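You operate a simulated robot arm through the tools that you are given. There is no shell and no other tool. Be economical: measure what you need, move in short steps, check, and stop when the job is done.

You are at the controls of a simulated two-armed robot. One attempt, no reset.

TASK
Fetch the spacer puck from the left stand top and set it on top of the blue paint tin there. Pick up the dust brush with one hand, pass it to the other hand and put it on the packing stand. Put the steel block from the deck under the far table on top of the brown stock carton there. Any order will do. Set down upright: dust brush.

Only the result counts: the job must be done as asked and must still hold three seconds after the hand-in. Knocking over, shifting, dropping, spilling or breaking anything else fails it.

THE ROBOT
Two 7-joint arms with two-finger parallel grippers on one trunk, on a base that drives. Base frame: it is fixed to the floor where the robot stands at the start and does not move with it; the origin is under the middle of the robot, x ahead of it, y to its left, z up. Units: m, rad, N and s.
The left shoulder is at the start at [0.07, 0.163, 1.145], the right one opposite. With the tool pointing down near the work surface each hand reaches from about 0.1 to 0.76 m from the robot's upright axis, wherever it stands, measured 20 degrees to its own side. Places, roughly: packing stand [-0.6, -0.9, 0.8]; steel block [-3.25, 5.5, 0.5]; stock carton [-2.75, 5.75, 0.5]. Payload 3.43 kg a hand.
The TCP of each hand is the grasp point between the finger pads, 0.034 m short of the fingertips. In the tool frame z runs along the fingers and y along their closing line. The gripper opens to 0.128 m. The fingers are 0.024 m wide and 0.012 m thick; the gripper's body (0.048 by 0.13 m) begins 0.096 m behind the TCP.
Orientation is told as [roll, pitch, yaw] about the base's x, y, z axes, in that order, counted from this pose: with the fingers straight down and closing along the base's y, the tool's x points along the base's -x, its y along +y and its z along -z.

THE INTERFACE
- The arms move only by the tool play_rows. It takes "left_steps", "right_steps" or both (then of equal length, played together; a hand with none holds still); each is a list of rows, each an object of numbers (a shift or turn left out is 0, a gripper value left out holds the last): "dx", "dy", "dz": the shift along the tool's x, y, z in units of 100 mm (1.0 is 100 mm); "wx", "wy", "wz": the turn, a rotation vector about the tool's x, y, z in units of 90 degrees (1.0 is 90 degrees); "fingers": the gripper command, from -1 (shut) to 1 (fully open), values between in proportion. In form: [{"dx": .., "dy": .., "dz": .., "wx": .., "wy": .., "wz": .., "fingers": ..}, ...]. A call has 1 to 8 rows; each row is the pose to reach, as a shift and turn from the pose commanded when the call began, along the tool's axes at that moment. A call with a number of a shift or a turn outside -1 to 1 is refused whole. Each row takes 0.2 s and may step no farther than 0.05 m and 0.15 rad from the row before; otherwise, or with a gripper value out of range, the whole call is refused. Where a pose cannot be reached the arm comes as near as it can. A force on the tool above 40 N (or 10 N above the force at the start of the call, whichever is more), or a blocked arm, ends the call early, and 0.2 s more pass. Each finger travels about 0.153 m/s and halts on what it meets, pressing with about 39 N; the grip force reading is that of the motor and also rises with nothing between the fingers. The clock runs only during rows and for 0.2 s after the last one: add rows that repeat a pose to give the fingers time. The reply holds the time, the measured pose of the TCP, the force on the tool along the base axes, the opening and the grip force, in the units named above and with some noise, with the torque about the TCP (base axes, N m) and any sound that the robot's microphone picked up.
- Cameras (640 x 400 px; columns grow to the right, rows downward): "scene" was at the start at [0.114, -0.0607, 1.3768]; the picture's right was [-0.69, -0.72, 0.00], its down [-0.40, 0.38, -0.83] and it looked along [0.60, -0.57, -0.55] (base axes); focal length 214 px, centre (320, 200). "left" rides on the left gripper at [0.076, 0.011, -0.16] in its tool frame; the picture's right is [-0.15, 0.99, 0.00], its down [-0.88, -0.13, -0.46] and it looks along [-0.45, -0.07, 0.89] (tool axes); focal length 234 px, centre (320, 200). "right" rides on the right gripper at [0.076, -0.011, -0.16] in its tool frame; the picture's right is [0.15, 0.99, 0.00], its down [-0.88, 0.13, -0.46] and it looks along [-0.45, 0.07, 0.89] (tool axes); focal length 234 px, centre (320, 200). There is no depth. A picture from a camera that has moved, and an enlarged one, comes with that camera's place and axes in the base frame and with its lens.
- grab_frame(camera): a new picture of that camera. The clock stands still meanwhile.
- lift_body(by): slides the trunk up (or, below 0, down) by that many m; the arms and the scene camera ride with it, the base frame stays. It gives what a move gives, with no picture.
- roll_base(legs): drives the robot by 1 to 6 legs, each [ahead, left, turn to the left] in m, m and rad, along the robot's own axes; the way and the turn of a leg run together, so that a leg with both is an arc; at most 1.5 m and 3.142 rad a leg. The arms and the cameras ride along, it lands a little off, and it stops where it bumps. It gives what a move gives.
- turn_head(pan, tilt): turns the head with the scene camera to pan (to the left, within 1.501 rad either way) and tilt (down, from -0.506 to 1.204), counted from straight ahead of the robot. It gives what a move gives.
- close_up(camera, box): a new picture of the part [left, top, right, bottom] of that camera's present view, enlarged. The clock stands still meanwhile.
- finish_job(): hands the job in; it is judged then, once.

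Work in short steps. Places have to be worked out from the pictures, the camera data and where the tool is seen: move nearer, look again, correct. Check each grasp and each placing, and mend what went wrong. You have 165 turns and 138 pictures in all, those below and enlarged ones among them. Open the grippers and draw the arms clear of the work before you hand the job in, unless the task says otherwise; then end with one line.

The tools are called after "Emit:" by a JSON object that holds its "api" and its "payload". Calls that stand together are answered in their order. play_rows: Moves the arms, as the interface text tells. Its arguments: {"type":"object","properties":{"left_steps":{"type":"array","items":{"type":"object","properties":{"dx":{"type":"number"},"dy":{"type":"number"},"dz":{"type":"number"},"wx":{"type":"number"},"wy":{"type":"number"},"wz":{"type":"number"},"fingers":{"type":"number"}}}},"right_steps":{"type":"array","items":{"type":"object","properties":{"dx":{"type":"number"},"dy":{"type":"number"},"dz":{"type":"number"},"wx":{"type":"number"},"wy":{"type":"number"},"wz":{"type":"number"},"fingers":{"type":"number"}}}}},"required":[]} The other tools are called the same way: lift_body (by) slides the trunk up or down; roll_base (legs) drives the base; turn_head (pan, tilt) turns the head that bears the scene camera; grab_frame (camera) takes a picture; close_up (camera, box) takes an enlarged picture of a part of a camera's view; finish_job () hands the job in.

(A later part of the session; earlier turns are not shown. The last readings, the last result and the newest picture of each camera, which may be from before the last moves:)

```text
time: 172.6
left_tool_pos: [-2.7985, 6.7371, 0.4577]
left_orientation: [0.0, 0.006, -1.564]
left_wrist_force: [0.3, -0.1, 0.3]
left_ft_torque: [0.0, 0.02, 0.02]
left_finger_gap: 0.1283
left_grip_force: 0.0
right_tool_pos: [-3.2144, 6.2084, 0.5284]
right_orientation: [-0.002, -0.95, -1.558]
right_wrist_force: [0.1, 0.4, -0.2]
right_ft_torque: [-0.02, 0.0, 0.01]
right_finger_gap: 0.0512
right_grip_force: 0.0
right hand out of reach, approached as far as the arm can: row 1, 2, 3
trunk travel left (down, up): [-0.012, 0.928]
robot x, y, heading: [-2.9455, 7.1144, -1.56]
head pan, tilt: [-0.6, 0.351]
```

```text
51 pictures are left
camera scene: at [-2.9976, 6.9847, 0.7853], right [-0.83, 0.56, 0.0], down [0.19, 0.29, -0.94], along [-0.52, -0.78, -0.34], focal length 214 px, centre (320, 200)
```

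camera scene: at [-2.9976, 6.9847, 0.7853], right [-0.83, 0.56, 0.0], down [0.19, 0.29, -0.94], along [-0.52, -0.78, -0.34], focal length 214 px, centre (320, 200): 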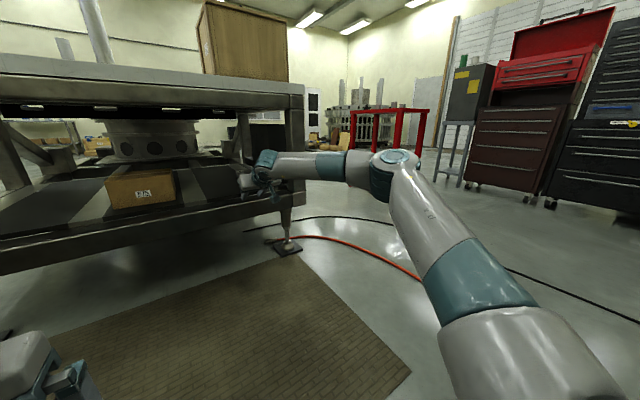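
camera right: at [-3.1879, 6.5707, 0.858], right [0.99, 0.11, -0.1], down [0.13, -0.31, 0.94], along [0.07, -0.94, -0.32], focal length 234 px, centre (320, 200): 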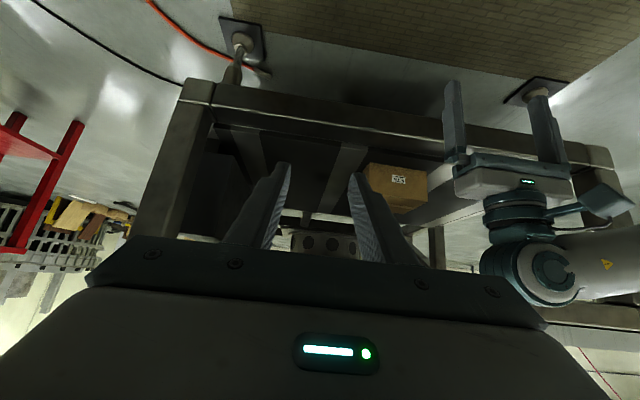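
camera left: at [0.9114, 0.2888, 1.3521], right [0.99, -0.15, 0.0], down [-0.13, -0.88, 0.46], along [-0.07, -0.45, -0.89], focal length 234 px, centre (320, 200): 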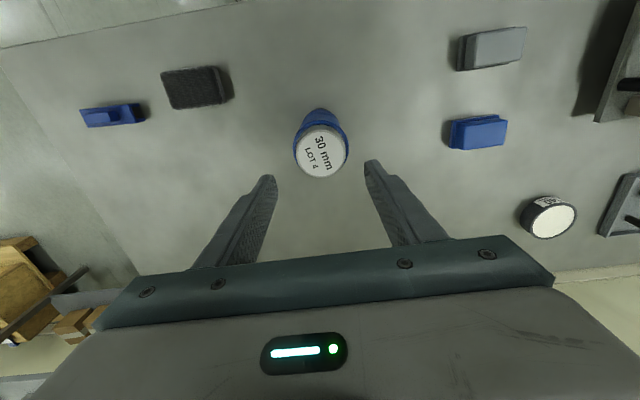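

The right elbow's outward bulge would hit the table leg, so I switch: the left hand will fetch the block (its elbow bulges to the free side). I retract the right arm while pitching and extending the left.

Emit:
{"api": "play_rows", "payload": {"left_steps": [{"dx": -0.1, "dy": -0.12, "dz": -0.1, "wy": -0.075}, {"dx": -0.25, "dy": -0.25, "dz": -0.2, "wy": -0.15}, {"dx": -0.37, "dy": -0.37, "dz": -0.3, "wy": -0.225}, {"dx": -0.5, "dy": -0.5, "dz": -0.4, "wy": -0.3}, {"dx": -0.62, "dy": -0.62, "dz": -0.5, "wy": -0.375}, {"dx": -0.75, "dy": -0.75, "dz": -0.6, "wy": -0.45}, {"dx": -0.87, "dy": -0.87, "dz": -0.7, "wy": -0.525}, {"dx": -1.0, "dy": -1.0, "dz": -0.7, "wy": -0.6}], "right_steps": [{"dx": 0.1, "dz": -0.15}, {"dx": 0.2, "dz": -0.3}, {"dx": 0.3, "dz": -0.45}, {"dx": 0.4, "dz": -0.6}, {"dx": 0.5, "dz": -0.75}, {"dx": 0.6, "dz": -0.9}, {"dx": 0.65, "dz": -1.0}, {"dx": 0.65, "dz": -1.0}]}}

Emit:
{"api": "play_rows", "payload": {"left_steps": [{"dx": -0.19, "dz": 0.27}, {"dx": -0.38, "dy": -0.2, "dz": 0.54}, {"dx": -0.58, "dy": -0.4, "dz": 0.81}, {"dx": -0.58, "dy": -0.4, "dz": 0.81}], "right_steps": [{"dx": 0.19, "dz": -0.3}, {"dx": 0.38, "dz": -0.6}, {"dx": 0.5, "dz": -0.9}, {"dx": 0.5, "dz": -1.0}]}}

Emit:
{"api": "grab_frame", "payload": {"camera": "left"}}

```text
time: 174.4
left_tool_pos: [-2.8979, 6.6374, 0.5277]
left_orientation: [-0.002, -0.938, -1.562]
left_wrist_force: [0.4, -0.4, 0.0]
left_ft_torque: [-0.01, 0.0, -0.01]
left_finger_gap: 0.1281
left_grip_force: 0.1
right_tool_pos: [-3.214, 6.3301, 0.5348]
right_orientation: [0.0, -0.948, -1.561]
right_wrist_force: [1.1, 0.4, 0.0]
right_ft_torque: [0.02, 0.0, 0.04]
right_finger_gap: 0.0512
right_grip_force: 0.1
trunk travel left (down, up): [-0.012, 0.928]
robot x, y, heading: [-2.9463, 7.1104, -1.554]
head pan, tilt: [-0.6, 0.351]
```

```text
time: 175.4
left_tool_pos: [-2.9359, 6.5365, 0.5257]
left_orientation: [-0.003, -0.937, -1.563]
left_wrist_force: [-0.3, -0.1, -0.5]
left_ft_torque: [-0.01, -0.02, 0.03]
left_finger_gap: 0.1282
left_grip_force: 0.0
right_tool_pos: [-3.2145, 6.4387, 0.5528]
right_orientation: [0.001, -0.949, -1.562]
right_wrist_force: [0.5, -0.2, 0.1]
right_ft_torque: [0.0, 0.0, 0.0]
right_finger_gap: 0.0512
right_grip_force: 0.1
trunk travel left (down, up): [-0.012, 0.928]
robot x, y, heading: [-2.945, 7.1119, -1.567]
head pan, tilt: [-0.6, 0.351]
```

```text
50 pictures are left
camera left: at [-2.9266, 6.7109, 0.559], right [0.99, -0.08, 0.12], down [-0.13, -0.16, 0.98], along [-0.06, -0.98, -0.17], focal length 234 px, centre (320, 200)
```

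left: 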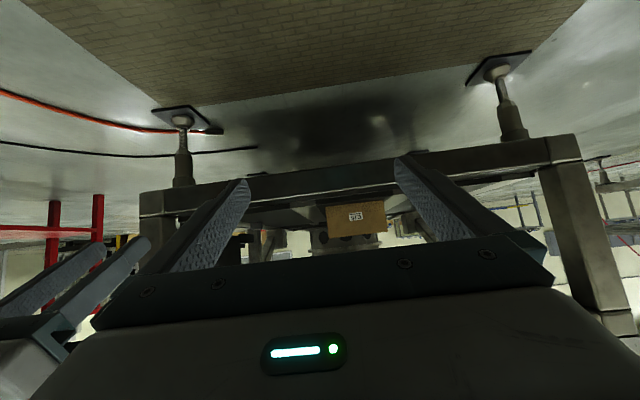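

Continue: left forward, right back, three more calls.

Emit:
{"api": "play_rows", "payload": {"left_steps": [{"dx": -0.19, "dz": 0.27}, {"dx": -0.38, "dz": 0.54}, {"dx": -0.59, "dz": 0.81}], "right_steps": [{"dx": 0.15, "dz": -0.33}, {"dx": 0.3, "dz": -0.66}, {"dx": 0.4, "dz": -1.0}]}}

Emit:
{"api": "play_rows", "payload": {"left_steps": [{"dx": -0.19, "dz": 0.27}, {"dx": -0.38, "dz": 0.54}, {"dx": -0.59, "dz": 0.81}], "right_steps": [{"dx": 0.15, "dz": -0.33}, {"dx": 0.3, "dz": -0.66}, {"dx": 0.4, "dz": -1.0}]}}

Emit:
{"api": "play_rows", "payload": {"left_steps": [{"dx": -0.19, "dz": 0.27}, {"dx": -0.38, "dz": 0.54}, {"dx": -0.59, "dz": 0.81}], "right_steps": [{"dx": 0.15, "dz": -0.33}, {"dx": 0.3, "dz": -0.66}, {"dx": 0.4, "dz": -1.0}]}}

Emit:
{"api": "turn_head", "payload": {"pan": 0.0, "tilt": 0.3}}

Emit:
{"api": "grab_frame", "payload": {"camera": "scene"}}

```text
time: 176.2
left_tool_pos: [-2.9354, 6.4358, 0.5247]
left_orientation: [-0.003, -0.935, -1.562]
left_wrist_force: [-0.3, -0.5, 0.3]
left_ft_torque: [-0.01, 0.01, -0.01]
left_finger_gap: 0.1279
left_grip_force: 0.1
right_tool_pos: [-3.2155, 6.5429, 0.5785]
right_orientation: [0.001, -0.949, -1.562]
right_wrist_force: [-0.6, -0.7, 0.4]
right_ft_torque: [-0.02, 0.01, -0.03]
right_finger_gap: 0.0512
right_grip_force: 0.1
trunk travel left (down, up): [-0.012, 0.928]
robot x, y, heading: [-2.9464, 7.1138, -1.562]
head pan, tilt: [-0.6, 0.351]
```

```text
time: 177.0
left_tool_pos: [-2.9348, 6.3346, 0.5243]
left_orientation: [0.001, -0.935, -1.563]
left_wrist_force: [-0.2, -0.4, -0.3]
left_ft_torque: [0.04, -0.02, -0.01]
left_finger_gap: 0.1281
left_grip_force: 0.0
right_tool_pos: [-3.2187, 6.6353, 0.6169]
right_orientation: [0.0, -0.945, -1.563]
right_wrist_force: [-0.7, -0.5, -0.4]
right_ft_torque: [0.03, -0.01, 0.02]
right_finger_gap: 0.0511
right_grip_force: 0.0
right hand out of reach, approached as far as the arm can: row 2, 3
trunk travel left (down, up): [-0.012, 0.928]
robot x, y, heading: [-2.9456, 7.1116, -1.561]
head pan, tilt: [-0.6, 0.351]
```

```text
time: 177.8
left_tool_pos: [-2.9346, 6.2336, 0.5248]
left_orientation: [0.001, -0.934, -1.562]
left_wrist_force: [-0.3, 0.1, 0.3]
left_ft_torque: [0.0, 0.0, -0.05]
left_finger_gap: 0.128
left_grip_force: 0.0
right_tool_pos: [-3.2241, 6.7255, 0.6773]
right_orientation: [0.0, -0.946, -1.56]
right_wrist_force: [0.1, -0.8, 0.3]
right_ft_torque: [-0.02, -0.03, 0.01]
right_finger_gap: 0.0511
right_grip_force: 0.0
right hand out of reach, approached as far as the arm can: row 1, 2, 3
trunk travel left (down, up): [-0.012, 0.928]
robot x, y, heading: [-2.9451, 7.1125, -1.563]
head pan, tilt: [-0.6, 0.351]
```

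```text
time: 178.8
left_tool_pos: [-2.9344, 6.2356, 0.5242]
left_orientation: [-0.002, -0.935, -1.562]
left_wrist_force: [-1.3, -1.2, -0.1]
left_ft_torque: [-0.02, 0.03, 0.02]
left_finger_gap: 0.128
left_grip_force: 0.0
right_tool_pos: [-3.2243, 6.7254, 0.6774]
right_orientation: [0.001, -0.945, -1.562]
right_wrist_force: [0.7, 0.3, 0.0]
right_ft_torque: [0.0, 0.01, 0.01]
right_finger_gap: 0.0509
right_grip_force: 0.0
trunk travel left (down, up): [-0.012, 0.928]
robot x, y, heading: [-2.9438, 7.115, -1.56]
head pan, tilt: [0.0, 0.3]
```

```text
49 pictures are left
camera scene: at [-2.9449, 6.9686, 0.79], right [-1.0, -0.01, 0.0], down [0.0, 0.3, -0.96], along [0.01, -0.96, -0.3], focal length 214 px, centre (320, 200)
```

scene: 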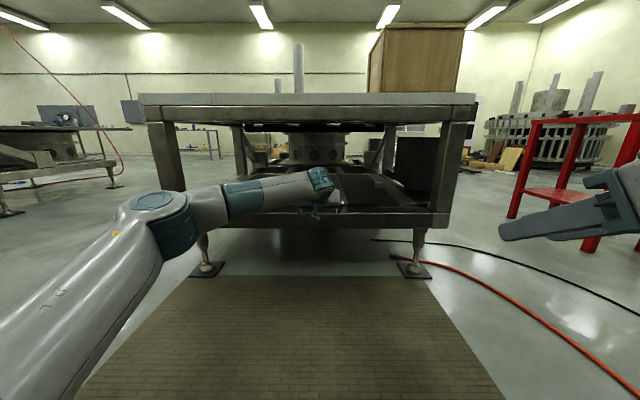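

The left arm is stretched low with its elbow at ≈0.65, on the free side. I strafe right to line up with the block, then drive in part way.

Emit:
{"api": "roll_base", "payload": {"legs": [[0, -0.395, 0], [0.4, 0, 0]]}}

Emit:
{"api": "grab_frame", "payload": {"camera": "scene"}}

Emit:
{"api": "grab_frame", "payload": {"camera": "left"}}

```text
time: 183.4
left_tool_pos: [-3.3356, 5.8309, 0.5252]
left_orientation: [-0.004, -0.938, -1.569]
left_wrist_force: [-0.5, -0.1, 0.0]
left_ft_torque: [0.03, -0.01, 0.01]
left_finger_gap: 0.1279
left_grip_force: 0.0
right_tool_pos: [-3.622, 6.3233, 0.6787]
right_orientation: [0.0, -0.945, -1.568]
right_wrist_force: [0.9, 0.0, -0.8]
right_ft_torque: [0.0, 0.02, -0.03]
right_finger_gap: 0.0512
right_grip_force: 0.0
trunk travel left (down, up): [-0.012, 0.928]
robot x, y, heading: [-3.3397, 6.7041, -1.568]
head pan, tilt: [0.0, 0.3]
```

```text
48 pictures are left
camera scene: at [-3.3403, 6.5709, 0.7928], right [-1.0, 0.0, 0.0], down [0.0, 0.29, -0.96], along [0.0, -0.96, -0.29], focal length 214 px, centre (320, 200)
```

scene: 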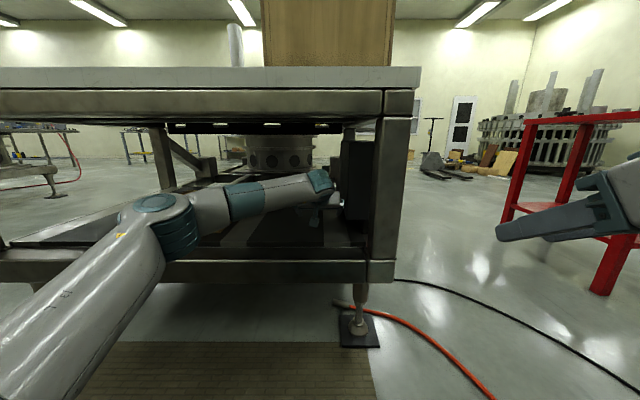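

```text
47 pictures are left
camera left: at [-3.3234, 6.0059, 0.5593], right [0.99, -0.09, 0.12], down [-0.13, -0.15, 0.98], along [-0.07, -0.98, -0.16], focal length 234 px, centre (320, 200)
```

left: 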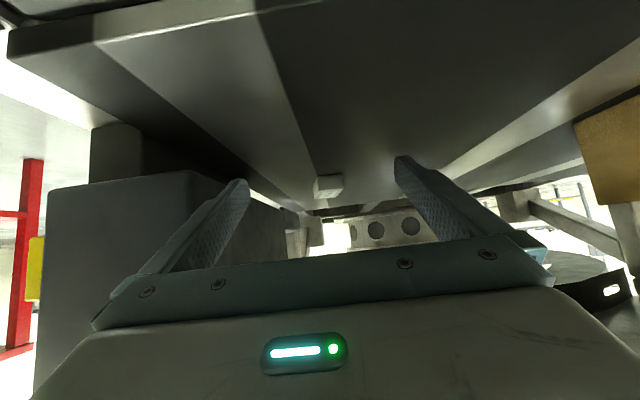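

The block lies dead ahead of the left hand (x≈-3.336). I move the right hand outward for clearance and drive in 0.2 m more.

Emit:
{"api": "play_rows", "payload": {"right_steps": [{"dy": -0.33}, {"dy": -0.67}, {"dy": -1.0}]}}

Emit:
{"api": "roll_base", "payload": {"legs": [[0.2, 0, 0]]}}

Emit:
{"api": "grab_frame", "payload": {"camera": "left"}}

Emit:
{"api": "grab_frame", "payload": {"camera": "scene"}}

```text
time: 184.2
left_tool_pos: [-3.3345, 5.8278, 0.5184]
left_orientation: [-0.002, -0.928, -1.569]
left_wrist_force: [0.0, 0.4, -0.3]
left_ft_torque: [0.01, 0.0, 0.01]
left_finger_gap: 0.1278
left_grip_force: 0.1
right_tool_pos: [-3.7233, 6.3184, 0.6751]
right_orientation: [-0.002, -0.936, -1.568]
right_wrist_force: [0.4, -0.2, 0.2]
right_ft_torque: [-0.01, -0.01, 0.0]
right_finger_gap: 0.0513
right_grip_force: 0.1
trunk travel left (down, up): [-0.012, 0.928]
robot x, y, heading: [-3.3371, 6.7066, -1.566]
head pan, tilt: [0.0, 0.3]
```

```text
time: 185.8
left_tool_pos: [-3.3353, 5.6275, 0.518]
left_orientation: [-0.002, -0.928, -1.57]
left_wrist_force: [-0.4, 0.1, 0.4]
left_ft_torque: [0.01, 0.01, 0.0]
left_finger_gap: 0.1279
left_grip_force: 0.1
right_tool_pos: [-3.7211, 6.1168, 0.6761]
right_orientation: [-0.002, -0.937, -1.567]
right_wrist_force: [0.3, 0.4, 0.0]
right_ft_torque: [0.0, 0.04, -0.02]
right_finger_gap: 0.0513
right_grip_force: 0.1
trunk travel left (down, up): [-0.012, 0.928]
robot x, y, heading: [-3.339, 6.5072, -1.572]
head pan, tilt: [0.0, 0.3]
```

```text
46 pictures are left
camera left: at [-3.3232, 5.8011, 0.5524], right [0.99, -0.09, 0.12], down [-0.13, -0.16, 0.98], along [-0.07, -0.98, -0.17], focal length 234 px, centre (320, 200)
```

left: 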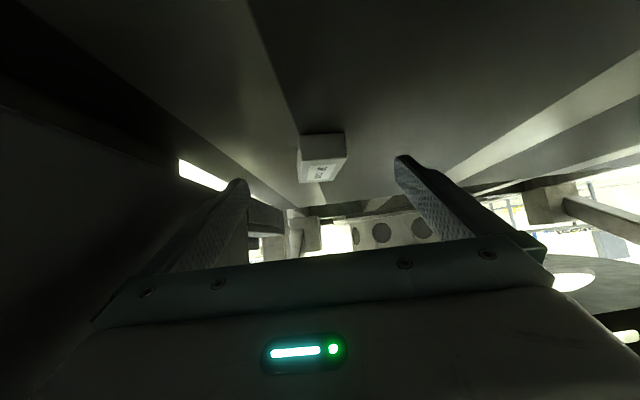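

```text
45 pictures are left
camera scene: at [-3.3399, 6.364, 0.793], right [-1.0, 0.0, 0.0], down [0.0, 0.3, -0.96], along [0.0, -0.96, -0.3], focal length 214 px, centre (320, 200)
```

scene: 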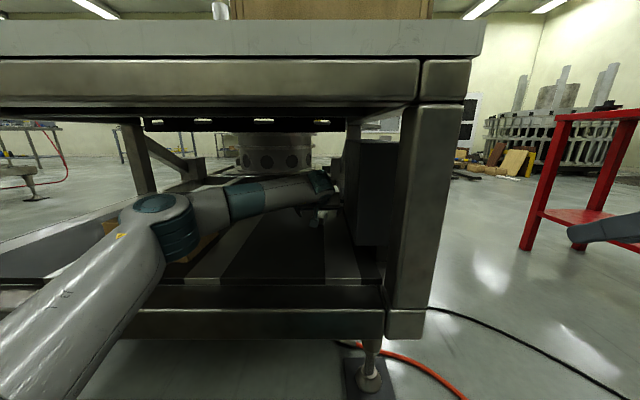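

Block: ≈50 mm wide, ≈97 mm long, yawed ≈0.15 rad to the right, centre ≈(-3.339,5.514), top 0.467. I drive 8 cm further and yaw the hand to match, still above the block.

Emit:
{"api": "roll_base", "payload": {"legs": [[0.08, 0, 0]]}}

Emit:
{"api": "play_rows", "payload": {"left_steps": [{"wx": 0.038, "wz": 0.028}, {"wx": 0.076, "wz": 0.057}]}}

Emit:
{"api": "grab_frame", "payload": {"camera": "left"}}

Emit:
{"api": "close_up", "payload": {"camera": "scene", "box": [200, 130, 420, 290]}}

```text
time: 186.9
left_tool_pos: [-3.3337, 5.5458, 0.5168]
left_orientation: [-0.001, -0.927, -1.57]
left_wrist_force: [-0.4, 0.3, -1.0]
left_ft_torque: [0.01, -0.02, 0.0]
left_finger_gap: 0.1283
left_grip_force: 0.2
right_tool_pos: [-3.7214, 6.0375, 0.6728]
right_orientation: [-0.001, -0.938, -1.566]
right_wrist_force: [-0.7, 0.3, 0.6]
right_ft_torque: [-0.01, 0.03, 0.03]
right_finger_gap: 0.0512
right_grip_force: 0.1
trunk travel left (down, up): [-0.012, 0.928]
robot x, y, heading: [-3.3379, 6.4225, -1.563]
head pan, tilt: [0.0, 0.3]
```

```text
time: 187.5
left_tool_pos: [-3.3334, 5.5464, 0.5147]
left_orientation: [0.0, -0.926, -1.719]
left_wrist_force: [0.2, 0.6, 0.1]
left_ft_torque: [0.0, 0.01, -0.01]
left_finger_gap: 0.128
left_grip_force: 0.0
right_tool_pos: [-3.7201, 6.0373, 0.6717]
right_orientation: [-0.001, -0.938, -1.567]
right_wrist_force: [-0.2, -0.3, -0.2]
right_ft_torque: [0.02, 0.02, -0.01]
right_finger_gap: 0.0513
right_grip_force: 0.0
trunk travel left (down, up): [-0.012, 0.928]
robot x, y, heading: [-3.3408, 6.4267, -1.569]
head pan, tilt: [0.0, 0.3]
```

```text
44 pictures are left
camera left: at [-3.2968, 5.7172, 0.5487], right [0.97, -0.23, 0.12], down [-0.15, -0.14, 0.98], along [-0.21, -0.96, -0.17], focal length 234 px, centre (320, 200)
```

left: 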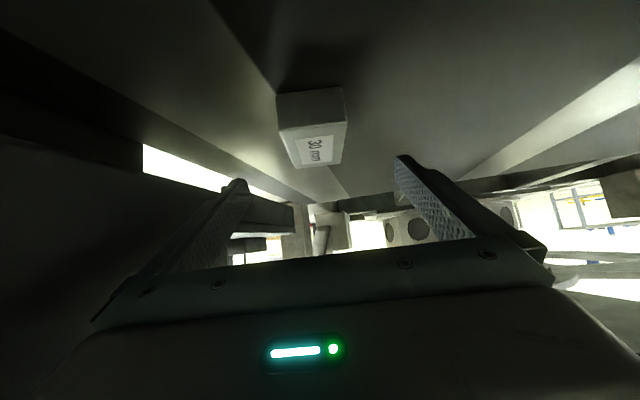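

```text
2.50 times, centred on (310, 210) of scene
camera zoom: at [-3.3397, 6.2838, 0.793], right [-1.0, 0.0, 0.0], down [0.0, 0.3, -0.96], along [0.0, -0.96, -0.3], focal length 536 px, centre (345, 175)
```

zoom: 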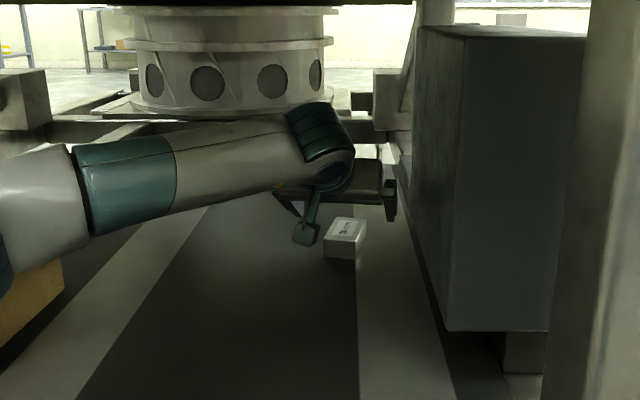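

Consistent: block centre (-3.337,5.518), yaw ≈0.2, hand line passes through it. I lower 37 mm to straddle it.

Emit:
{"api": "play_rows", "payload": {"left_steps": [{"dx": 0.1, "dz": 0.075}, {"dx": 0.2, "dz": 0.15}, {"dx": 0.295, "dz": 0.222}]}}

Emit:
{"api": "grab_frame", "payload": {"camera": "left"}}

```text
time: 188.3
left_tool_pos: [-3.3338, 5.5451, 0.4756]
left_orientation: [-0.002, -0.927, -1.718]
left_wrist_force: [-0.5, 1.3, 0.1]
left_ft_torque: [0.02, 0.02, 0.01]
left_finger_gap: 0.1281
left_grip_force: 0.2
right_tool_pos: [-3.7211, 6.0377, 0.6721]
right_orientation: [-0.001, -0.939, -1.566]
right_wrist_force: [-0.4, 0.5, 0.0]
right_ft_torque: [0.0, 0.0, 0.05]
right_finger_gap: 0.0511
right_grip_force: 0.1
trunk travel left (down, up): [-0.012, 0.928]
robot x, y, heading: [-3.3393, 6.4281, -1.568]
head pan, tilt: [0.0, 0.3]
```

```text
42 pictures are left
camera left: at [-3.2964, 5.7173, 0.5115], right [0.97, -0.23, 0.12], down [-0.15, -0.14, 0.98], along [-0.21, -0.96, -0.17], focal length 234 px, centre (320, 200)
```

left: 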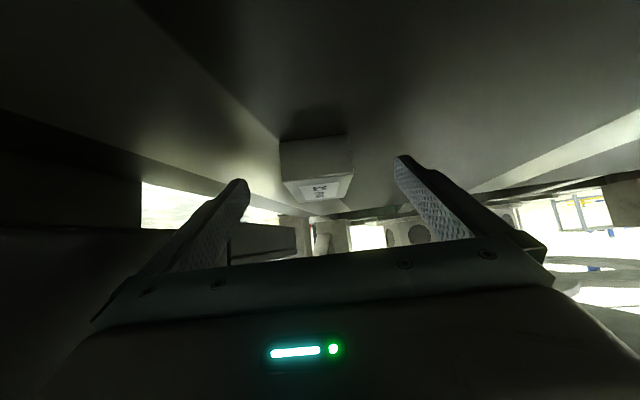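

Block straddled; tips ≈5 mm over the deck. Close.

Emit:
{"api": "play_rows", "payload": {"left_steps": [{"fingers": -1}, {"fingers": -1}, {"fingers": -1}, {"fingers": -1}, {"fingers": -1}]}}

Emit:
{"api": "grab_frame", "payload": {"camera": "left"}}

```text
time: 189.5
left_tool_pos: [-3.3333, 5.5461, 0.4776]
left_orientation: [-0.002, -0.927, -1.718]
left_wrist_force: [-1.5, 2.2, -0.7]
left_ft_torque: [-0.11, -0.03, -0.22]
left_finger_gap: 0.05
left_grip_force: 39.0
right_tool_pos: [-3.7203, 6.037, 0.6705]
right_orientation: [-0.001, -0.937, -1.568]
right_wrist_force: [0.0, 0.6, 0.6]
right_ft_torque: [-0.01, -0.02, 0.02]
right_finger_gap: 0.0515
right_grip_force: 0.1
trunk travel left (down, up): [-0.012, 0.928]
robot x, y, heading: [-3.3386, 6.4271, -1.57]
head pan, tilt: [0.0, 0.3]
```

```text
41 pictures are left
camera left: at [-3.2968, 5.7174, 0.5116], right [0.97, -0.23, 0.12], down [-0.15, -0.14, 0.98], along [-0.21, -0.96, -0.17], focal length 234 px, centre (320, 200)
```

left: 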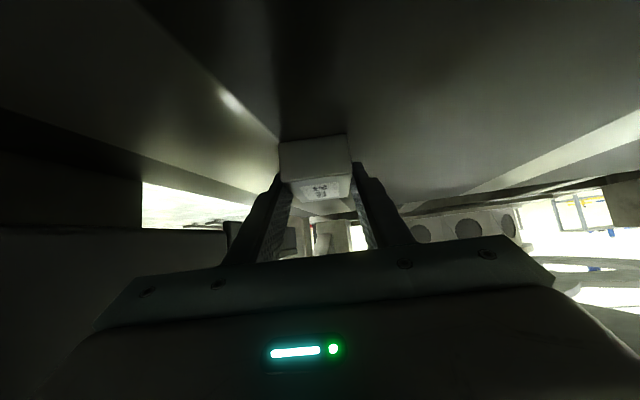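

Block gripped (0.050). I lift it 5 cm with the arm and check the load.

Emit:
{"api": "play_rows", "payload": {"left_steps": [{"dx": -0.12, "dz": -0.09}, {"dx": -0.26, "dz": -0.19}, {"dx": -0.4, "dz": -0.3}, {"dx": -0.4, "dz": -0.3}]}}

Emit:
{"api": "grab_frame", "payload": {"camera": "left"}}

Emit:
{"api": "close_up", "payload": {"camera": "scene", "box": [200, 80, 420, 290]}}

```text
time: 190.5
left_tool_pos: [-3.3337, 5.5462, 0.5248]
left_orientation: [-0.001, -0.925, -1.716]
left_wrist_force: [0.5, 0.0, -10.6]
left_ft_torque: [0.25, -0.05, -0.02]
left_finger_gap: 0.05
left_grip_force: 39.3
right_tool_pos: [-3.7208, 6.0376, 0.6695]
right_orientation: [0.0, -0.936, -1.568]
right_wrist_force: [-0.1, -0.3, 0.3]
right_ft_torque: [-0.01, 0.02, 0.0]
right_finger_gap: 0.0511
right_grip_force: 0.1
trunk travel left (down, up): [-0.012, 0.928]
robot x, y, heading: [-3.3373, 6.4272, -1.566]
head pan, tilt: [0.0, 0.3]
```

```text
40 pictures are left
camera left: at [-3.2968, 5.7167, 0.5602], right [0.97, -0.23, 0.12], down [-0.15, -0.15, 0.98], along [-0.21, -0.96, -0.18], focal length 234 px, centre (320, 200)
```

left: 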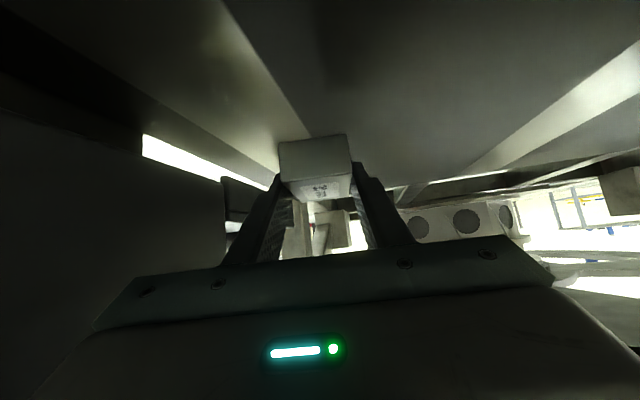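

```text
1.90 times, centred on (310, 185) of scene
camera zoom: at [-3.3396, 6.283, 0.7928], right [-1.0, 0.0, 0.0], down [0.0, 0.3, -0.95], along [0.0, -0.95, -0.3], focal length 408 px, centre (339, 229)
```

zoom: 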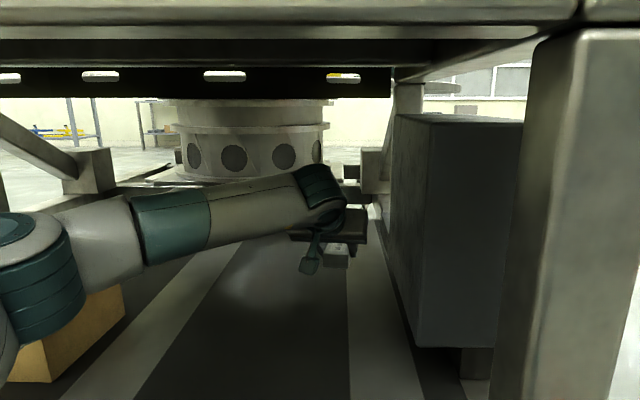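

Load ≈1.06 kg, firmly held. I back straight out from under the table by 0.62 m.

Emit:
{"api": "roll_base", "payload": {"legs": [[-0.62, 0, 0]]}}

Emit:
{"api": "play_rows", "payload": {"left_steps": [{"wx": -0.038, "wz": -0.028, "dx": -0.25, "dz": -0.19}, {"wx": -0.076, "wz": -0.057, "dx": -0.5, "dz": -0.38}, {"wx": -0.085, "wz": -0.064, "dx": -0.8, "dz": -0.6}]}}

Emit:
{"api": "roll_base", "payload": {"legs": [[0, 0.48, 0]]}}

Emit:
{"api": "grab_frame", "payload": {"camera": "scene"}}

Emit:
{"api": "grab_frame", "payload": {"camera": "left"}}

```text
time: 194.0
left_tool_pos: [-3.3309, 6.1705, 0.5237]
left_orientation: [-0.003, -0.926, -1.712]
left_wrist_force: [0.4, -0.4, -10.3]
left_ft_torque: [0.28, -0.04, 0.0]
left_finger_gap: 0.0496
left_grip_force: 38.7
right_tool_pos: [-3.7222, 6.6597, 0.6698]
right_orientation: [0.0, -0.935, -1.562]
right_wrist_force: [-0.5, 0.5, 1.2]
right_ft_torque: [-0.02, -0.02, -0.04]
right_finger_gap: 0.051
right_grip_force: 0.1
trunk travel left (down, up): [-0.012, 0.928]
robot x, y, heading: [-3.3451, 7.0501, -1.564]
head pan, tilt: [0.0, 0.3]
```

```text
time: 194.8
left_tool_pos: [-3.3317, 6.17, 0.6237]
left_orientation: [-0.002, -0.925, -1.545]
left_wrist_force: [0.5, -0.1, -11.4]
left_ft_torque: [0.27, 0.01, 0.01]
left_finger_gap: 0.0499
left_grip_force: 38.4
right_tool_pos: [-3.7225, 6.6585, 0.6696]
right_orientation: [0.0, -0.933, -1.561]
right_wrist_force: [-0.9, 0.1, -0.1]
right_ft_torque: [0.01, -0.01, 0.06]
right_finger_gap: 0.0512
right_grip_force: 0.1
trunk travel left (down, up): [-0.012, 0.928]
robot x, y, heading: [-3.3435, 7.0507, -1.559]
head pan, tilt: [0.0, 0.3]
```

```text
time: 197.6
left_tool_pos: [-2.8508, 6.1704, 0.6243]
left_orientation: [-0.002, -0.922, -1.54]
left_wrist_force: [-0.2, -0.5, -10.1]
left_ft_torque: [0.29, 0.0, 0.0]
left_finger_gap: 0.0497
left_grip_force: 38.7
right_tool_pos: [-3.242, 6.6585, 0.6686]
right_orientation: [0.004, -0.935, -1.56]
right_wrist_force: [-0.3, 0.4, 0.0]
right_ft_torque: [0.01, 0.01, -0.01]
right_finger_gap: 0.0512
right_grip_force: 0.1
trunk travel left (down, up): [-0.012, 0.928]
robot x, y, heading: [-2.864, 7.0543, -1.556]
head pan, tilt: [0.0, 0.3]
```

```text
38 pictures are left
camera scene: at [-2.8645, 6.9022, 0.7898], right [-1.0, -0.01, 0.0], down [0.0, 0.31, -0.95], along [0.01, -0.95, -0.31], focal length 214 px, centre (320, 200)
```

scene: 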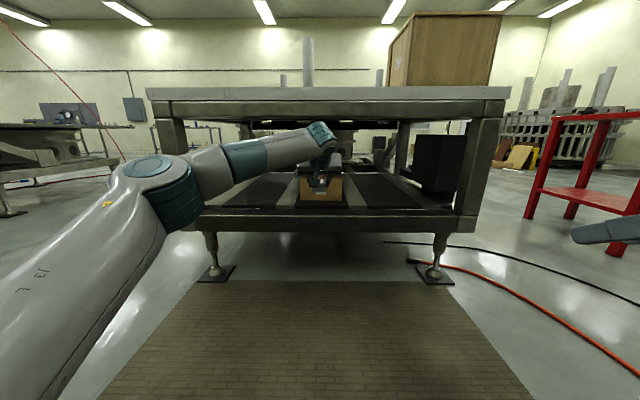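

```text
37 pictures are left
camera left: at [-2.8445, 6.3448, 0.6586], right [0.99, -0.06, 0.12], down [-0.13, -0.17, 0.98], along [-0.04, -0.98, -0.18], focal length 234 px, centre (320, 200)
```

left: 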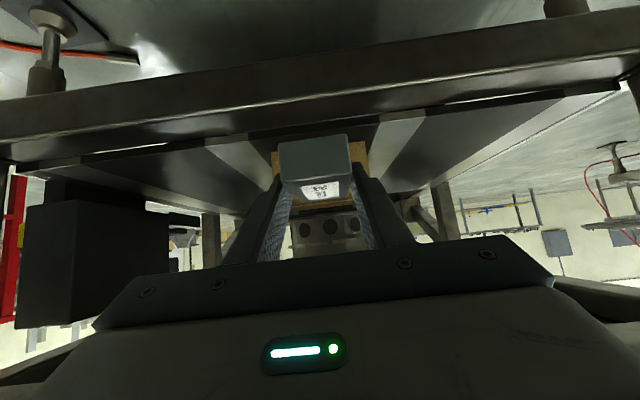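

Carton is straight ahead (centre x≈-2.855, hand x=-2.851). I zoom in to refine its front edge and top height.

Emit:
{"api": "close_up", "payload": {"camera": "left", "box": [240, 110, 400, 240]}}

Emit:
{"api": "close_up", "payload": {"camera": "scene", "box": [230, 100, 430, 230]}}

```text
3.08 times, centred on (320, 175) of left
camera zoom: at [-2.8445, 6.3448, 0.6586], right [0.99, -0.06, 0.12], down [-0.13, -0.17, 0.98], along [-0.04, -0.98, -0.18], focal length 720 px, centre (320, 277)
```

zoom: 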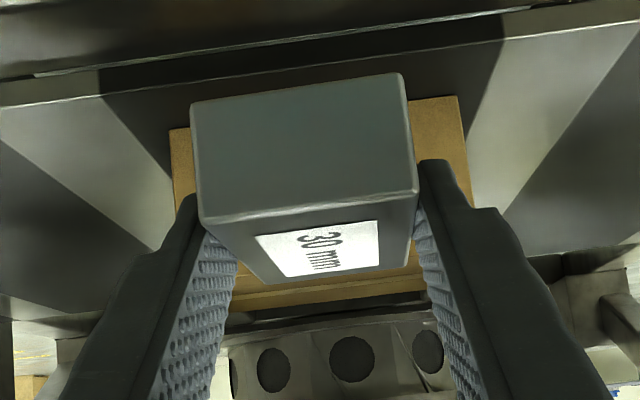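

```text
3.08 times, centred on (330, 165) of scene
camera zoom: at [-2.8645, 6.9022, 0.7898], right [-1.0, -0.01, 0.0], down [0.0, 0.31, -0.95], along [0.01, -0.95, -0.31], focal length 660 px, centre (289, 308)
```

zoom: 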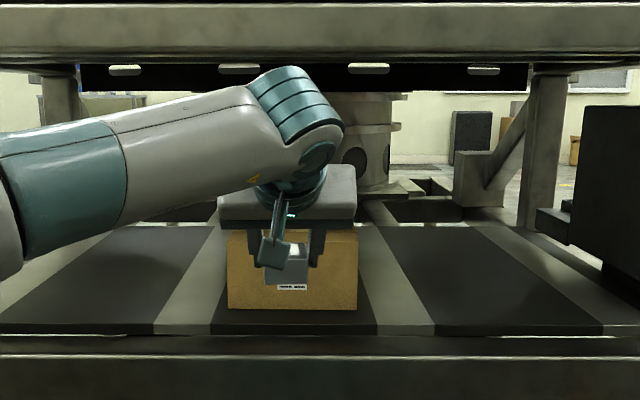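

Carton: x∈(-2.97,-2.75), y∈(5.68,5.835), top ≈0.56. Block bottom is at TCP−0.038. I lower to TCP≈0.612 (14 mm over the lid, ~30 mm under the apron) and drive in 0.25 m.

Emit:
{"api": "play_rows", "payload": {"left_steps": [{"dx": 0.05, "dy": -0.06, "dz": 0.04}, {"dx": 0.096, "dy": -0.12, "dz": 0.072}]}}

Emit:
{"api": "roll_base", "payload": {"legs": [[0.22, 0, 0]]}}

Emit:
{"api": "close_up", "payload": {"camera": "scene", "box": [180, 50, 460, 230]}}

Emit:
{"api": "close_up", "payload": {"camera": "left", "box": [220, 80, 420, 240]}}

```text
time: 198.2
left_tool_pos: [-2.8617, 6.1746, 0.617]
left_orientation: [0.003, -0.93, -1.544]
left_wrist_force: [0.4, -0.2, -11.3]
left_ft_torque: [0.25, 0.02, 0.0]
left_finger_gap: 0.0499
left_grip_force: 38.9
right_tool_pos: [-3.2431, 6.6631, 0.6729]
right_orientation: [0.0, -0.942, -1.559]
right_wrist_force: [0.0, -0.2, -0.1]
right_ft_torque: [0.02, 0.02, 0.0]
right_finger_gap: 0.0512
right_grip_force: 0.0
trunk travel left (down, up): [-0.012, 0.928]
robot x, y, heading: [-2.8659, 7.0527, -1.557]
head pan, tilt: [0.0, 0.3]
```

```text
time: 199.9
left_tool_pos: [-2.8561, 5.9559, 0.618]
left_orientation: [-0.001, -0.934, -1.536]
left_wrist_force: [0.7, -0.7, -9.7]
left_ft_torque: [0.27, 0.0, 0.02]
left_finger_gap: 0.0497
left_grip_force: 38.9
right_tool_pos: [-3.2394, 6.4453, 0.6737]
right_orientation: [0.001, -0.945, -1.557]
right_wrist_force: [0.2, 0.1, 0.0]
right_ft_torque: [0.03, 0.0, -0.02]
right_finger_gap: 0.051
right_grip_force: 0.1
trunk travel left (down, up): [-0.012, 0.928]
robot x, y, heading: [-2.8633, 6.8278, -1.556]
head pan, tilt: [0.0, 0.3]
```

```text
2.22 times, centred on (320, 140) of scene
camera zoom: at [-2.8605, 6.6966, 0.7925], right [-1.0, -0.01, 0.0], down [0.0, 0.29, -0.96], along [0.01, -0.96, -0.29], focal length 477 px, centre (320, 333)
```

zoom: 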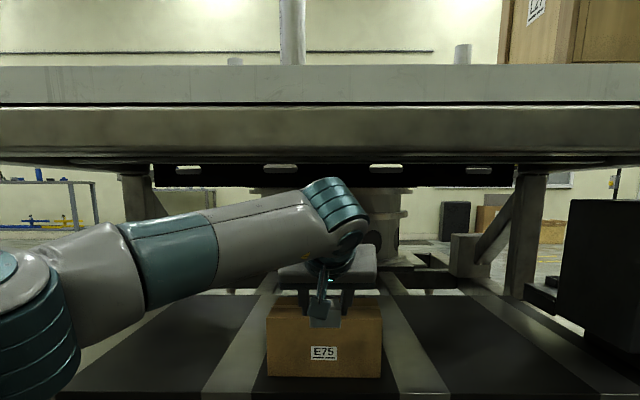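

```text
2.50 times, centred on (320, 160) of left
camera zoom: at [-2.8513, 6.1314, 0.653], right [0.99, -0.06, 0.12], down [-0.12, -0.16, 0.98], along [-0.04, -0.99, -0.17], focal length 585 px, centre (320, 300)
```

zoom: 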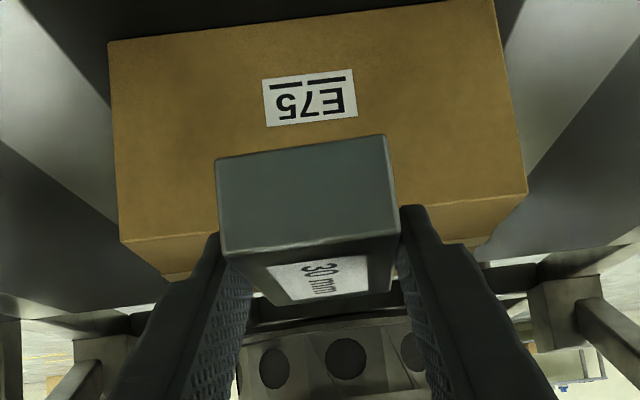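

Carton top confirmed at z≈0.56. I lower 8 mm and drive the last 0.155 m, the wrist passing ~3 cm under the apron.

Emit:
{"api": "play_rows", "payload": {"left_steps": [{"dx": 0.032, "dz": 0.024, "dy": -0.01}, {"dx": 0.064, "dz": 0.048, "dy": -0.02}]}}

Emit:
{"api": "roll_base", "payload": {"legs": [[0.08, 0, 0]]}}

Emit:
{"api": "close_up", "payload": {"camera": "scene", "box": [180, 50, 460, 230]}}

Emit:
{"api": "close_up", "payload": {"camera": "left", "box": [220, 80, 420, 240]}}

```text
time: 200.5
left_tool_pos: [-2.8603, 5.9518, 0.6027]
left_orientation: [0.0, -0.925, -1.538]
left_wrist_force: [-0.1, 0.1, -9.7]
left_ft_torque: [0.26, -0.01, 0.04]
left_finger_gap: 0.0499
left_grip_force: 39.1
right_tool_pos: [-3.2386, 6.4397, 0.6696]
right_orientation: [-0.001, -0.935, -1.555]
right_wrist_force: [1.0, -0.3, 0.2]
right_ft_torque: [0.02, 0.0, -0.02]
right_finger_gap: 0.0513
right_grip_force: 0.0
trunk travel left (down, up): [-0.012, 0.928]
robot x, y, heading: [-2.8591, 6.8333, -1.554]
head pan, tilt: [0.0, 0.3]
```

```text
time: 201.6
left_tool_pos: [-2.8582, 5.8707, 0.6036]
left_orientation: [-0.002, -0.923, -1.538]
left_wrist_force: [0.0, 0.0, -10.9]
left_ft_torque: [0.29, -0.02, 0.0]
left_finger_gap: 0.0499
left_grip_force: 38.9
right_tool_pos: [-3.2375, 6.3594, 0.6702]
right_orientation: [0.0, -0.934, -1.554]
right_wrist_force: [0.7, -0.6, 0.3]
right_ft_torque: [-0.01, 0.01, 0.02]
right_finger_gap: 0.0511
right_grip_force: 0.1
trunk travel left (down, up): [-0.012, 0.928]
robot x, y, heading: [-2.8639, 6.751, -1.558]
head pan, tilt: [0.0, 0.3]
```

```text
2.22 times, centred on (320, 140) of scene
camera zoom: at [-2.8593, 6.6166, 0.7925], right [-1.0, -0.01, 0.0], down [0.0, 0.29, -0.96], along [0.01, -0.96, -0.29], focal length 477 px, centre (320, 333)
```

zoom: 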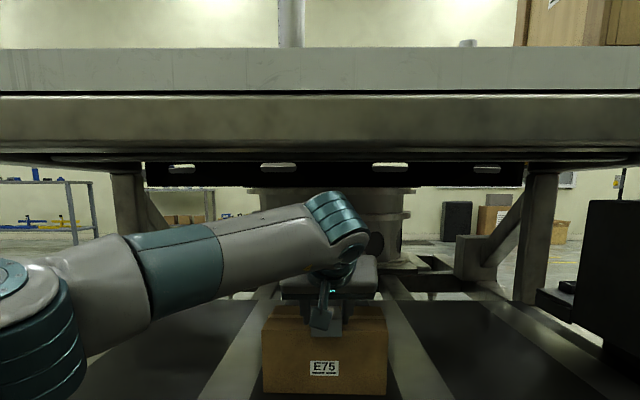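

```text
2.50 times, centred on (320, 160) of left
camera zoom: at [-2.8518, 6.0466, 0.6382], right [0.99, -0.06, 0.12], down [-0.12, -0.17, 0.98], along [-0.04, -0.98, -0.18], focal length 585 px, centre (320, 300)
```

zoom: 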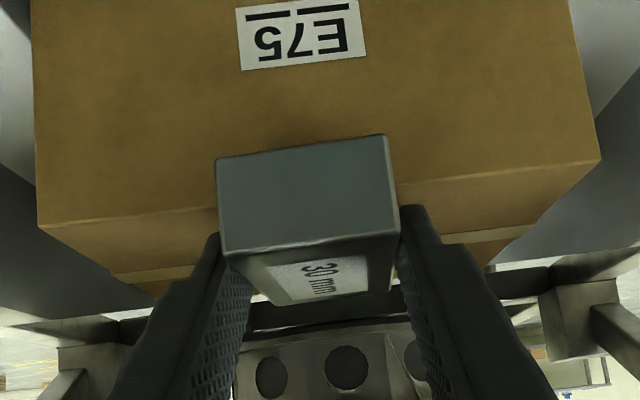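

Block's far end is already over the carton with only ~6 mm clearance (base tilt wobbles the height), so I raise 6 mm, then drive 0.07 m.

Emit:
{"api": "play_rows", "payload": {"left_steps": [{"dx": -0.048, "dz": -0.036}]}}

Emit:
{"api": "roll_base", "payload": {"legs": [[0.07, 0, 0]]}}

Emit:
{"api": "close_up", "payload": {"camera": "left", "box": [200, 60, 440, 260]}}

Emit:
{"api": "close_up", "payload": {"camera": "scene", "box": [180, 60, 460, 240]}}

```text
time: 202.0
left_tool_pos: [-2.8583, 5.8681, 0.6]
left_orientation: [0.002, -0.914, -1.54]
left_wrist_force: [0.1, 0.6, -9.7]
left_ft_torque: [0.25, 0.03, 0.01]
left_finger_gap: 0.0497
left_grip_force: 38.9
right_tool_pos: [-3.2372, 6.3533, 0.6677]
right_orientation: [0.0, -0.93, -1.555]
right_wrist_force: [-0.1, 0.0, 0.2]
right_ft_torque: [0.01, 0.0, 0.02]
right_finger_gap: 0.051
right_grip_force: 0.1
trunk travel left (down, up): [-0.012, 0.928]
robot x, y, heading: [-2.8628, 6.7529, -1.555]
head pan, tilt: [0.0, 0.3]
```

```text
time: 203.0
left_tool_pos: [-2.8568, 5.7975, 0.6013]
left_orientation: [-0.002, -0.916, -1.54]
left_wrist_force: [0.0, -0.3, -11.2]
left_ft_torque: [0.21, 0.02, -0.02]
left_finger_gap: 0.0497
left_grip_force: 38.8
right_tool_pos: [-3.2364, 6.2832, 0.6662]
right_orientation: [0.0, -0.929, -1.556]
right_wrist_force: [0.1, -0.1, 0.8]
right_ft_torque: [-0.02, 0.02, 0.01]
right_finger_gap: 0.0512
right_grip_force: 0.1
trunk travel left (down, up): [-0.012, 0.928]
robot x, y, heading: [-2.8582, 6.6847, -1.558]
head pan, tilt: [0.0, 0.3]
```

```text
2.00 times, centred on (320, 160) of left
camera zoom: at [-2.8509, 5.9719, 0.6372], right [0.99, -0.06, 0.12], down [-0.12, -0.18, 0.98], along [-0.04, -0.98, -0.18], focal length 468 px, centre (320, 280)
```

zoom: 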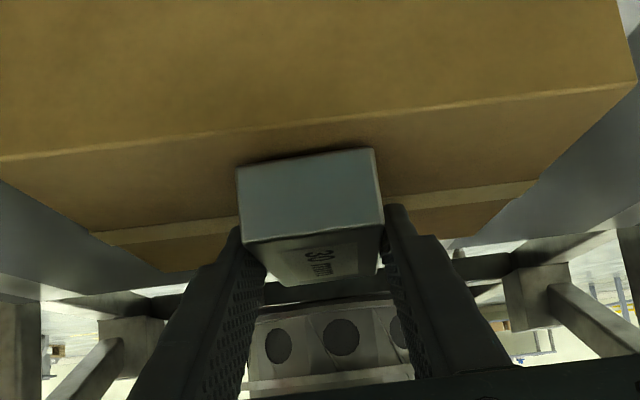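

```text
2.22 times, centred on (320, 150) of scene
camera zoom: at [-2.8583, 6.5466, 0.7925], right [-1.0, -0.01, 0.0], down [0.0, 0.29, -0.96], along [0.01, -0.96, -0.29], focal length 477 px, centre (320, 311)
```

zoom: 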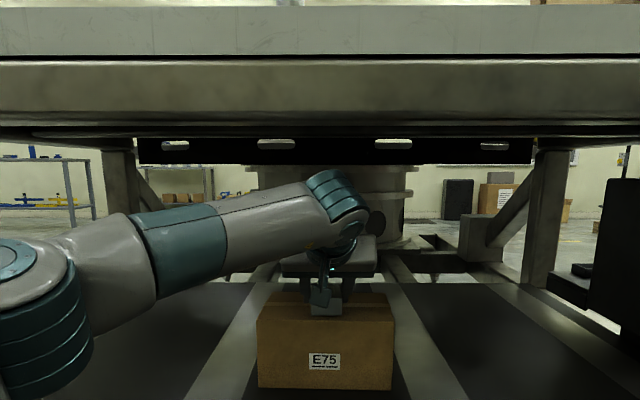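

The block is over the carton lid by a few mm, well centred. I lower in 2 mm rows until contact.

Emit:
{"api": "play_rows", "payload": {"left_steps": [{"dx": 0.016, "dz": 0.012}, {"dx": 0.032, "dz": 0.024}, {"dx": 0.048, "dz": 0.036}]}}

Emit:
{"api": "close_up", "payload": {"camera": "left", "box": [240, 120, 400, 240]}}

```text
time: 203.8
left_tool_pos: [-2.8556, 5.7948, 0.5964]
left_orientation: [-0.003, -0.921, -1.539]
left_wrist_force: [-5.0, -16.5, 32.3]
left_ft_torque: [-0.47, 0.01, -0.13]
left_finger_gap: 0.0499
left_grip_force: 39.0
right_tool_pos: [-3.2372, 6.2807, 0.6657]
right_orientation: [0.0, -0.924, -1.554]
right_wrist_force: [-0.8, -0.5, -0.4]
right_ft_torque: [-0.03, 0.03, -0.03]
right_finger_gap: 0.0514
right_grip_force: 0.0
trunk travel left (down, up): [-0.012, 0.928]
robot x, y, heading: [-2.8584, 6.6795, -1.557]
head pan, tilt: [0.0, 0.3]
```

```text
3.33 times, centred on (320, 180) of left
camera zoom: at [-2.8506, 5.9691, 0.6318], right [0.99, -0.06, 0.12], down [-0.12, -0.17, 0.98], along [-0.04, -0.98, -0.18], focal length 781 px, centre (320, 267)
```

zoom: 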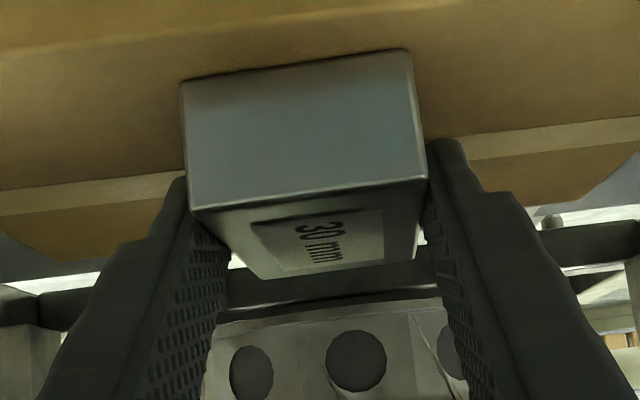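

Contact (32 N up plus some shear). I relieve ~3 mm and re-read the force before opening.

Emit:
{"api": "play_rows", "payload": {"left_steps": [{"dx": -0.02, "dz": -0.015}, {"dx": -0.03, "dz": -0.02}]}}

```text
time: 204.4
left_tool_pos: [-2.8567, 5.7956, 0.5958]
left_orientation: [0.0, -0.914, -1.539]
left_wrist_force: [-5.3, -14.7, 25.6]
left_ft_torque: [-1.24, 0.22, -0.07]
left_finger_gap: 0.0495
left_grip_force: 39.4
right_tool_pos: [-3.2364, 6.2806, 0.6648]
right_orientation: [0.001, -0.924, -1.556]
right_wrist_force: [0.2, -1.0, -0.2]
right_ft_torque: [-0.03, -0.02, 0.01]
right_finger_gap: 0.0513
right_grip_force: 0.1
trunk travel left (down, up): [-0.012, 0.928]
robot x, y, heading: [-2.8602, 6.6821, -1.555]
head pan, tilt: [0.0, 0.3]
```

Still loaded; I raise 4 mm more with 2 mm forward to take out the shear.

Emit:
{"api": "play_rows", "payload": {"left_steps": [{"dx": -0.022, "dz": -0.004}, {"dx": -0.044, "dz": -0.008}]}}

```text
time: 205.0
left_tool_pos: [-2.8567, 5.7936, 0.5951]
left_orientation: [0.004, -0.908, -1.54]
left_wrist_force: [-2.3, 8.4, 10.7]
left_ft_torque: [-0.94, 0.24, -0.19]
left_finger_gap: 0.0498
left_grip_force: 39.8
right_tool_pos: [-3.2375, 6.2812, 0.6636]
right_orientation: [0.0, -0.924, -1.553]
right_wrist_force: [-0.6, -0.5, 0.1]
right_ft_torque: [-0.03, -0.01, 0.04]
right_finger_gap: 0.0511
right_grip_force: 0.2
trunk travel left (down, up): [-0.012, 0.928]
robot x, y, heading: [-2.8568, 6.6856, -1.551]
head pan, tilt: [0.0, 0.3]
```

Force is dropping; one more 3 mm raise, then look.

Emit:
{"api": "play_rows", "payload": {"left_steps": [{"dx": -0.018, "dz": -0.026}]}}

Emit:
{"api": "close_up", "payload": {"camera": "left", "box": [240, 120, 400, 240]}}

```text
time: 205.4
left_tool_pos: [-2.8568, 5.7923, 0.5954]
left_orientation: [0.003, -0.906, -1.539]
left_wrist_force: [-2.0, 4.1, -0.2]
left_ft_torque: [-0.3, 0.15, -0.12]
left_finger_gap: 0.0501
left_grip_force: 38.4
right_tool_pos: [-3.2364, 6.2796, 0.6637]
right_orientation: [-0.002, -0.922, -1.555]
right_wrist_force: [-0.2, -0.5, 0.2]
right_ft_torque: [0.03, -0.04, 0.0]
right_finger_gap: 0.0514
right_grip_force: 0.0
trunk travel left (down, up): [-0.012, 0.928]
robot x, y, heading: [-2.8609, 6.6818, -1.558]
head pan, tilt: [0.0, 0.3]
```

```text
3.33 times, centred on (320, 180) of left
camera zoom: at [-2.8505, 5.9669, 0.6346], right [0.99, -0.06, 0.12], down [-0.13, -0.19, 0.97], along [-0.03, -0.98, -0.2], focal length 781 px, centre (320, 267)
```

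zoom: 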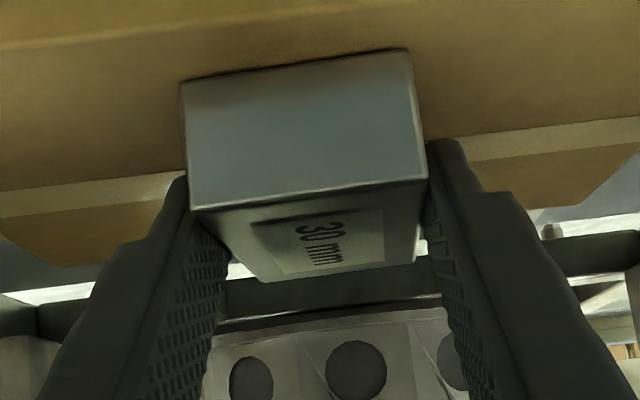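

Hand force is now ≈0, so the carton bears the block. I open the fingers, rise 1 cm, and look.

Emit:
{"api": "play_rows", "payload": {"left_steps": [{"fingers": 0.3}, {"fingers": 0.3}, {"fingers": 0.3}, {"fingers": 0.3}, {"dx": -0.04, "dz": -0.03, "fingers": 0.3}, {"dx": -0.08, "dz": -0.06, "fingers": 0.3}]}}

Emit:
{"api": "grab_frame", "payload": {"camera": "left"}}

Emit:
{"api": "close_up", "payload": {"camera": "scene", "box": [180, 60, 460, 240]}}

```text
time: 206.8
left_tool_pos: [-2.8581, 5.7926, 0.6077]
left_orientation: [0.0, -0.908, -1.54]
left_wrist_force: [0.4, -0.2, -0.3]
left_ft_torque: [0.01, 0.0, 0.01]
left_finger_gap: 0.0829
left_grip_force: 0.1
right_tool_pos: [-3.2373, 6.2798, 0.6628]
right_orientation: [0.0, -0.921, -1.555]
right_wrist_force: [0.1, 0.2, -0.3]
right_ft_torque: [0.02, 0.01, 0.03]
right_finger_gap: 0.0514
right_grip_force: 0.0
trunk travel left (down, up): [-0.012, 0.928]
robot x, y, heading: [-2.8581, 6.6811, -1.554]
head pan, tilt: [0.0, 0.3]
```

```text
26 pictures are left
camera left: at [-2.8508, 5.9665, 0.6465], right [0.99, -0.06, 0.12], down [-0.12, -0.19, 0.97], along [-0.04, -0.98, -0.19], focal length 234 px, centre (320, 200)
```

left: 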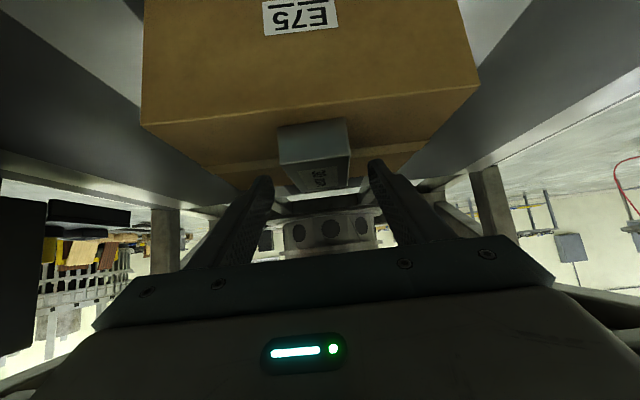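

```text
2.22 times, centred on (320, 150) of scene
camera zoom: at [-2.8583, 6.5477, 0.7928], right [-1.0, -0.01, 0.0], down [0.0, 0.29, -0.96], along [0.01, -0.96, -0.29], focal length 477 px, centre (320, 311)
```

zoom: 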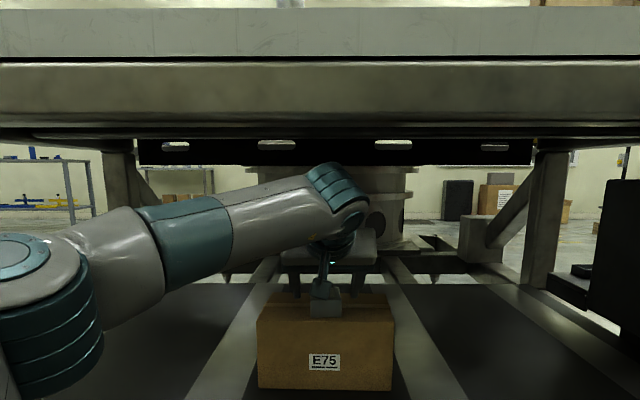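

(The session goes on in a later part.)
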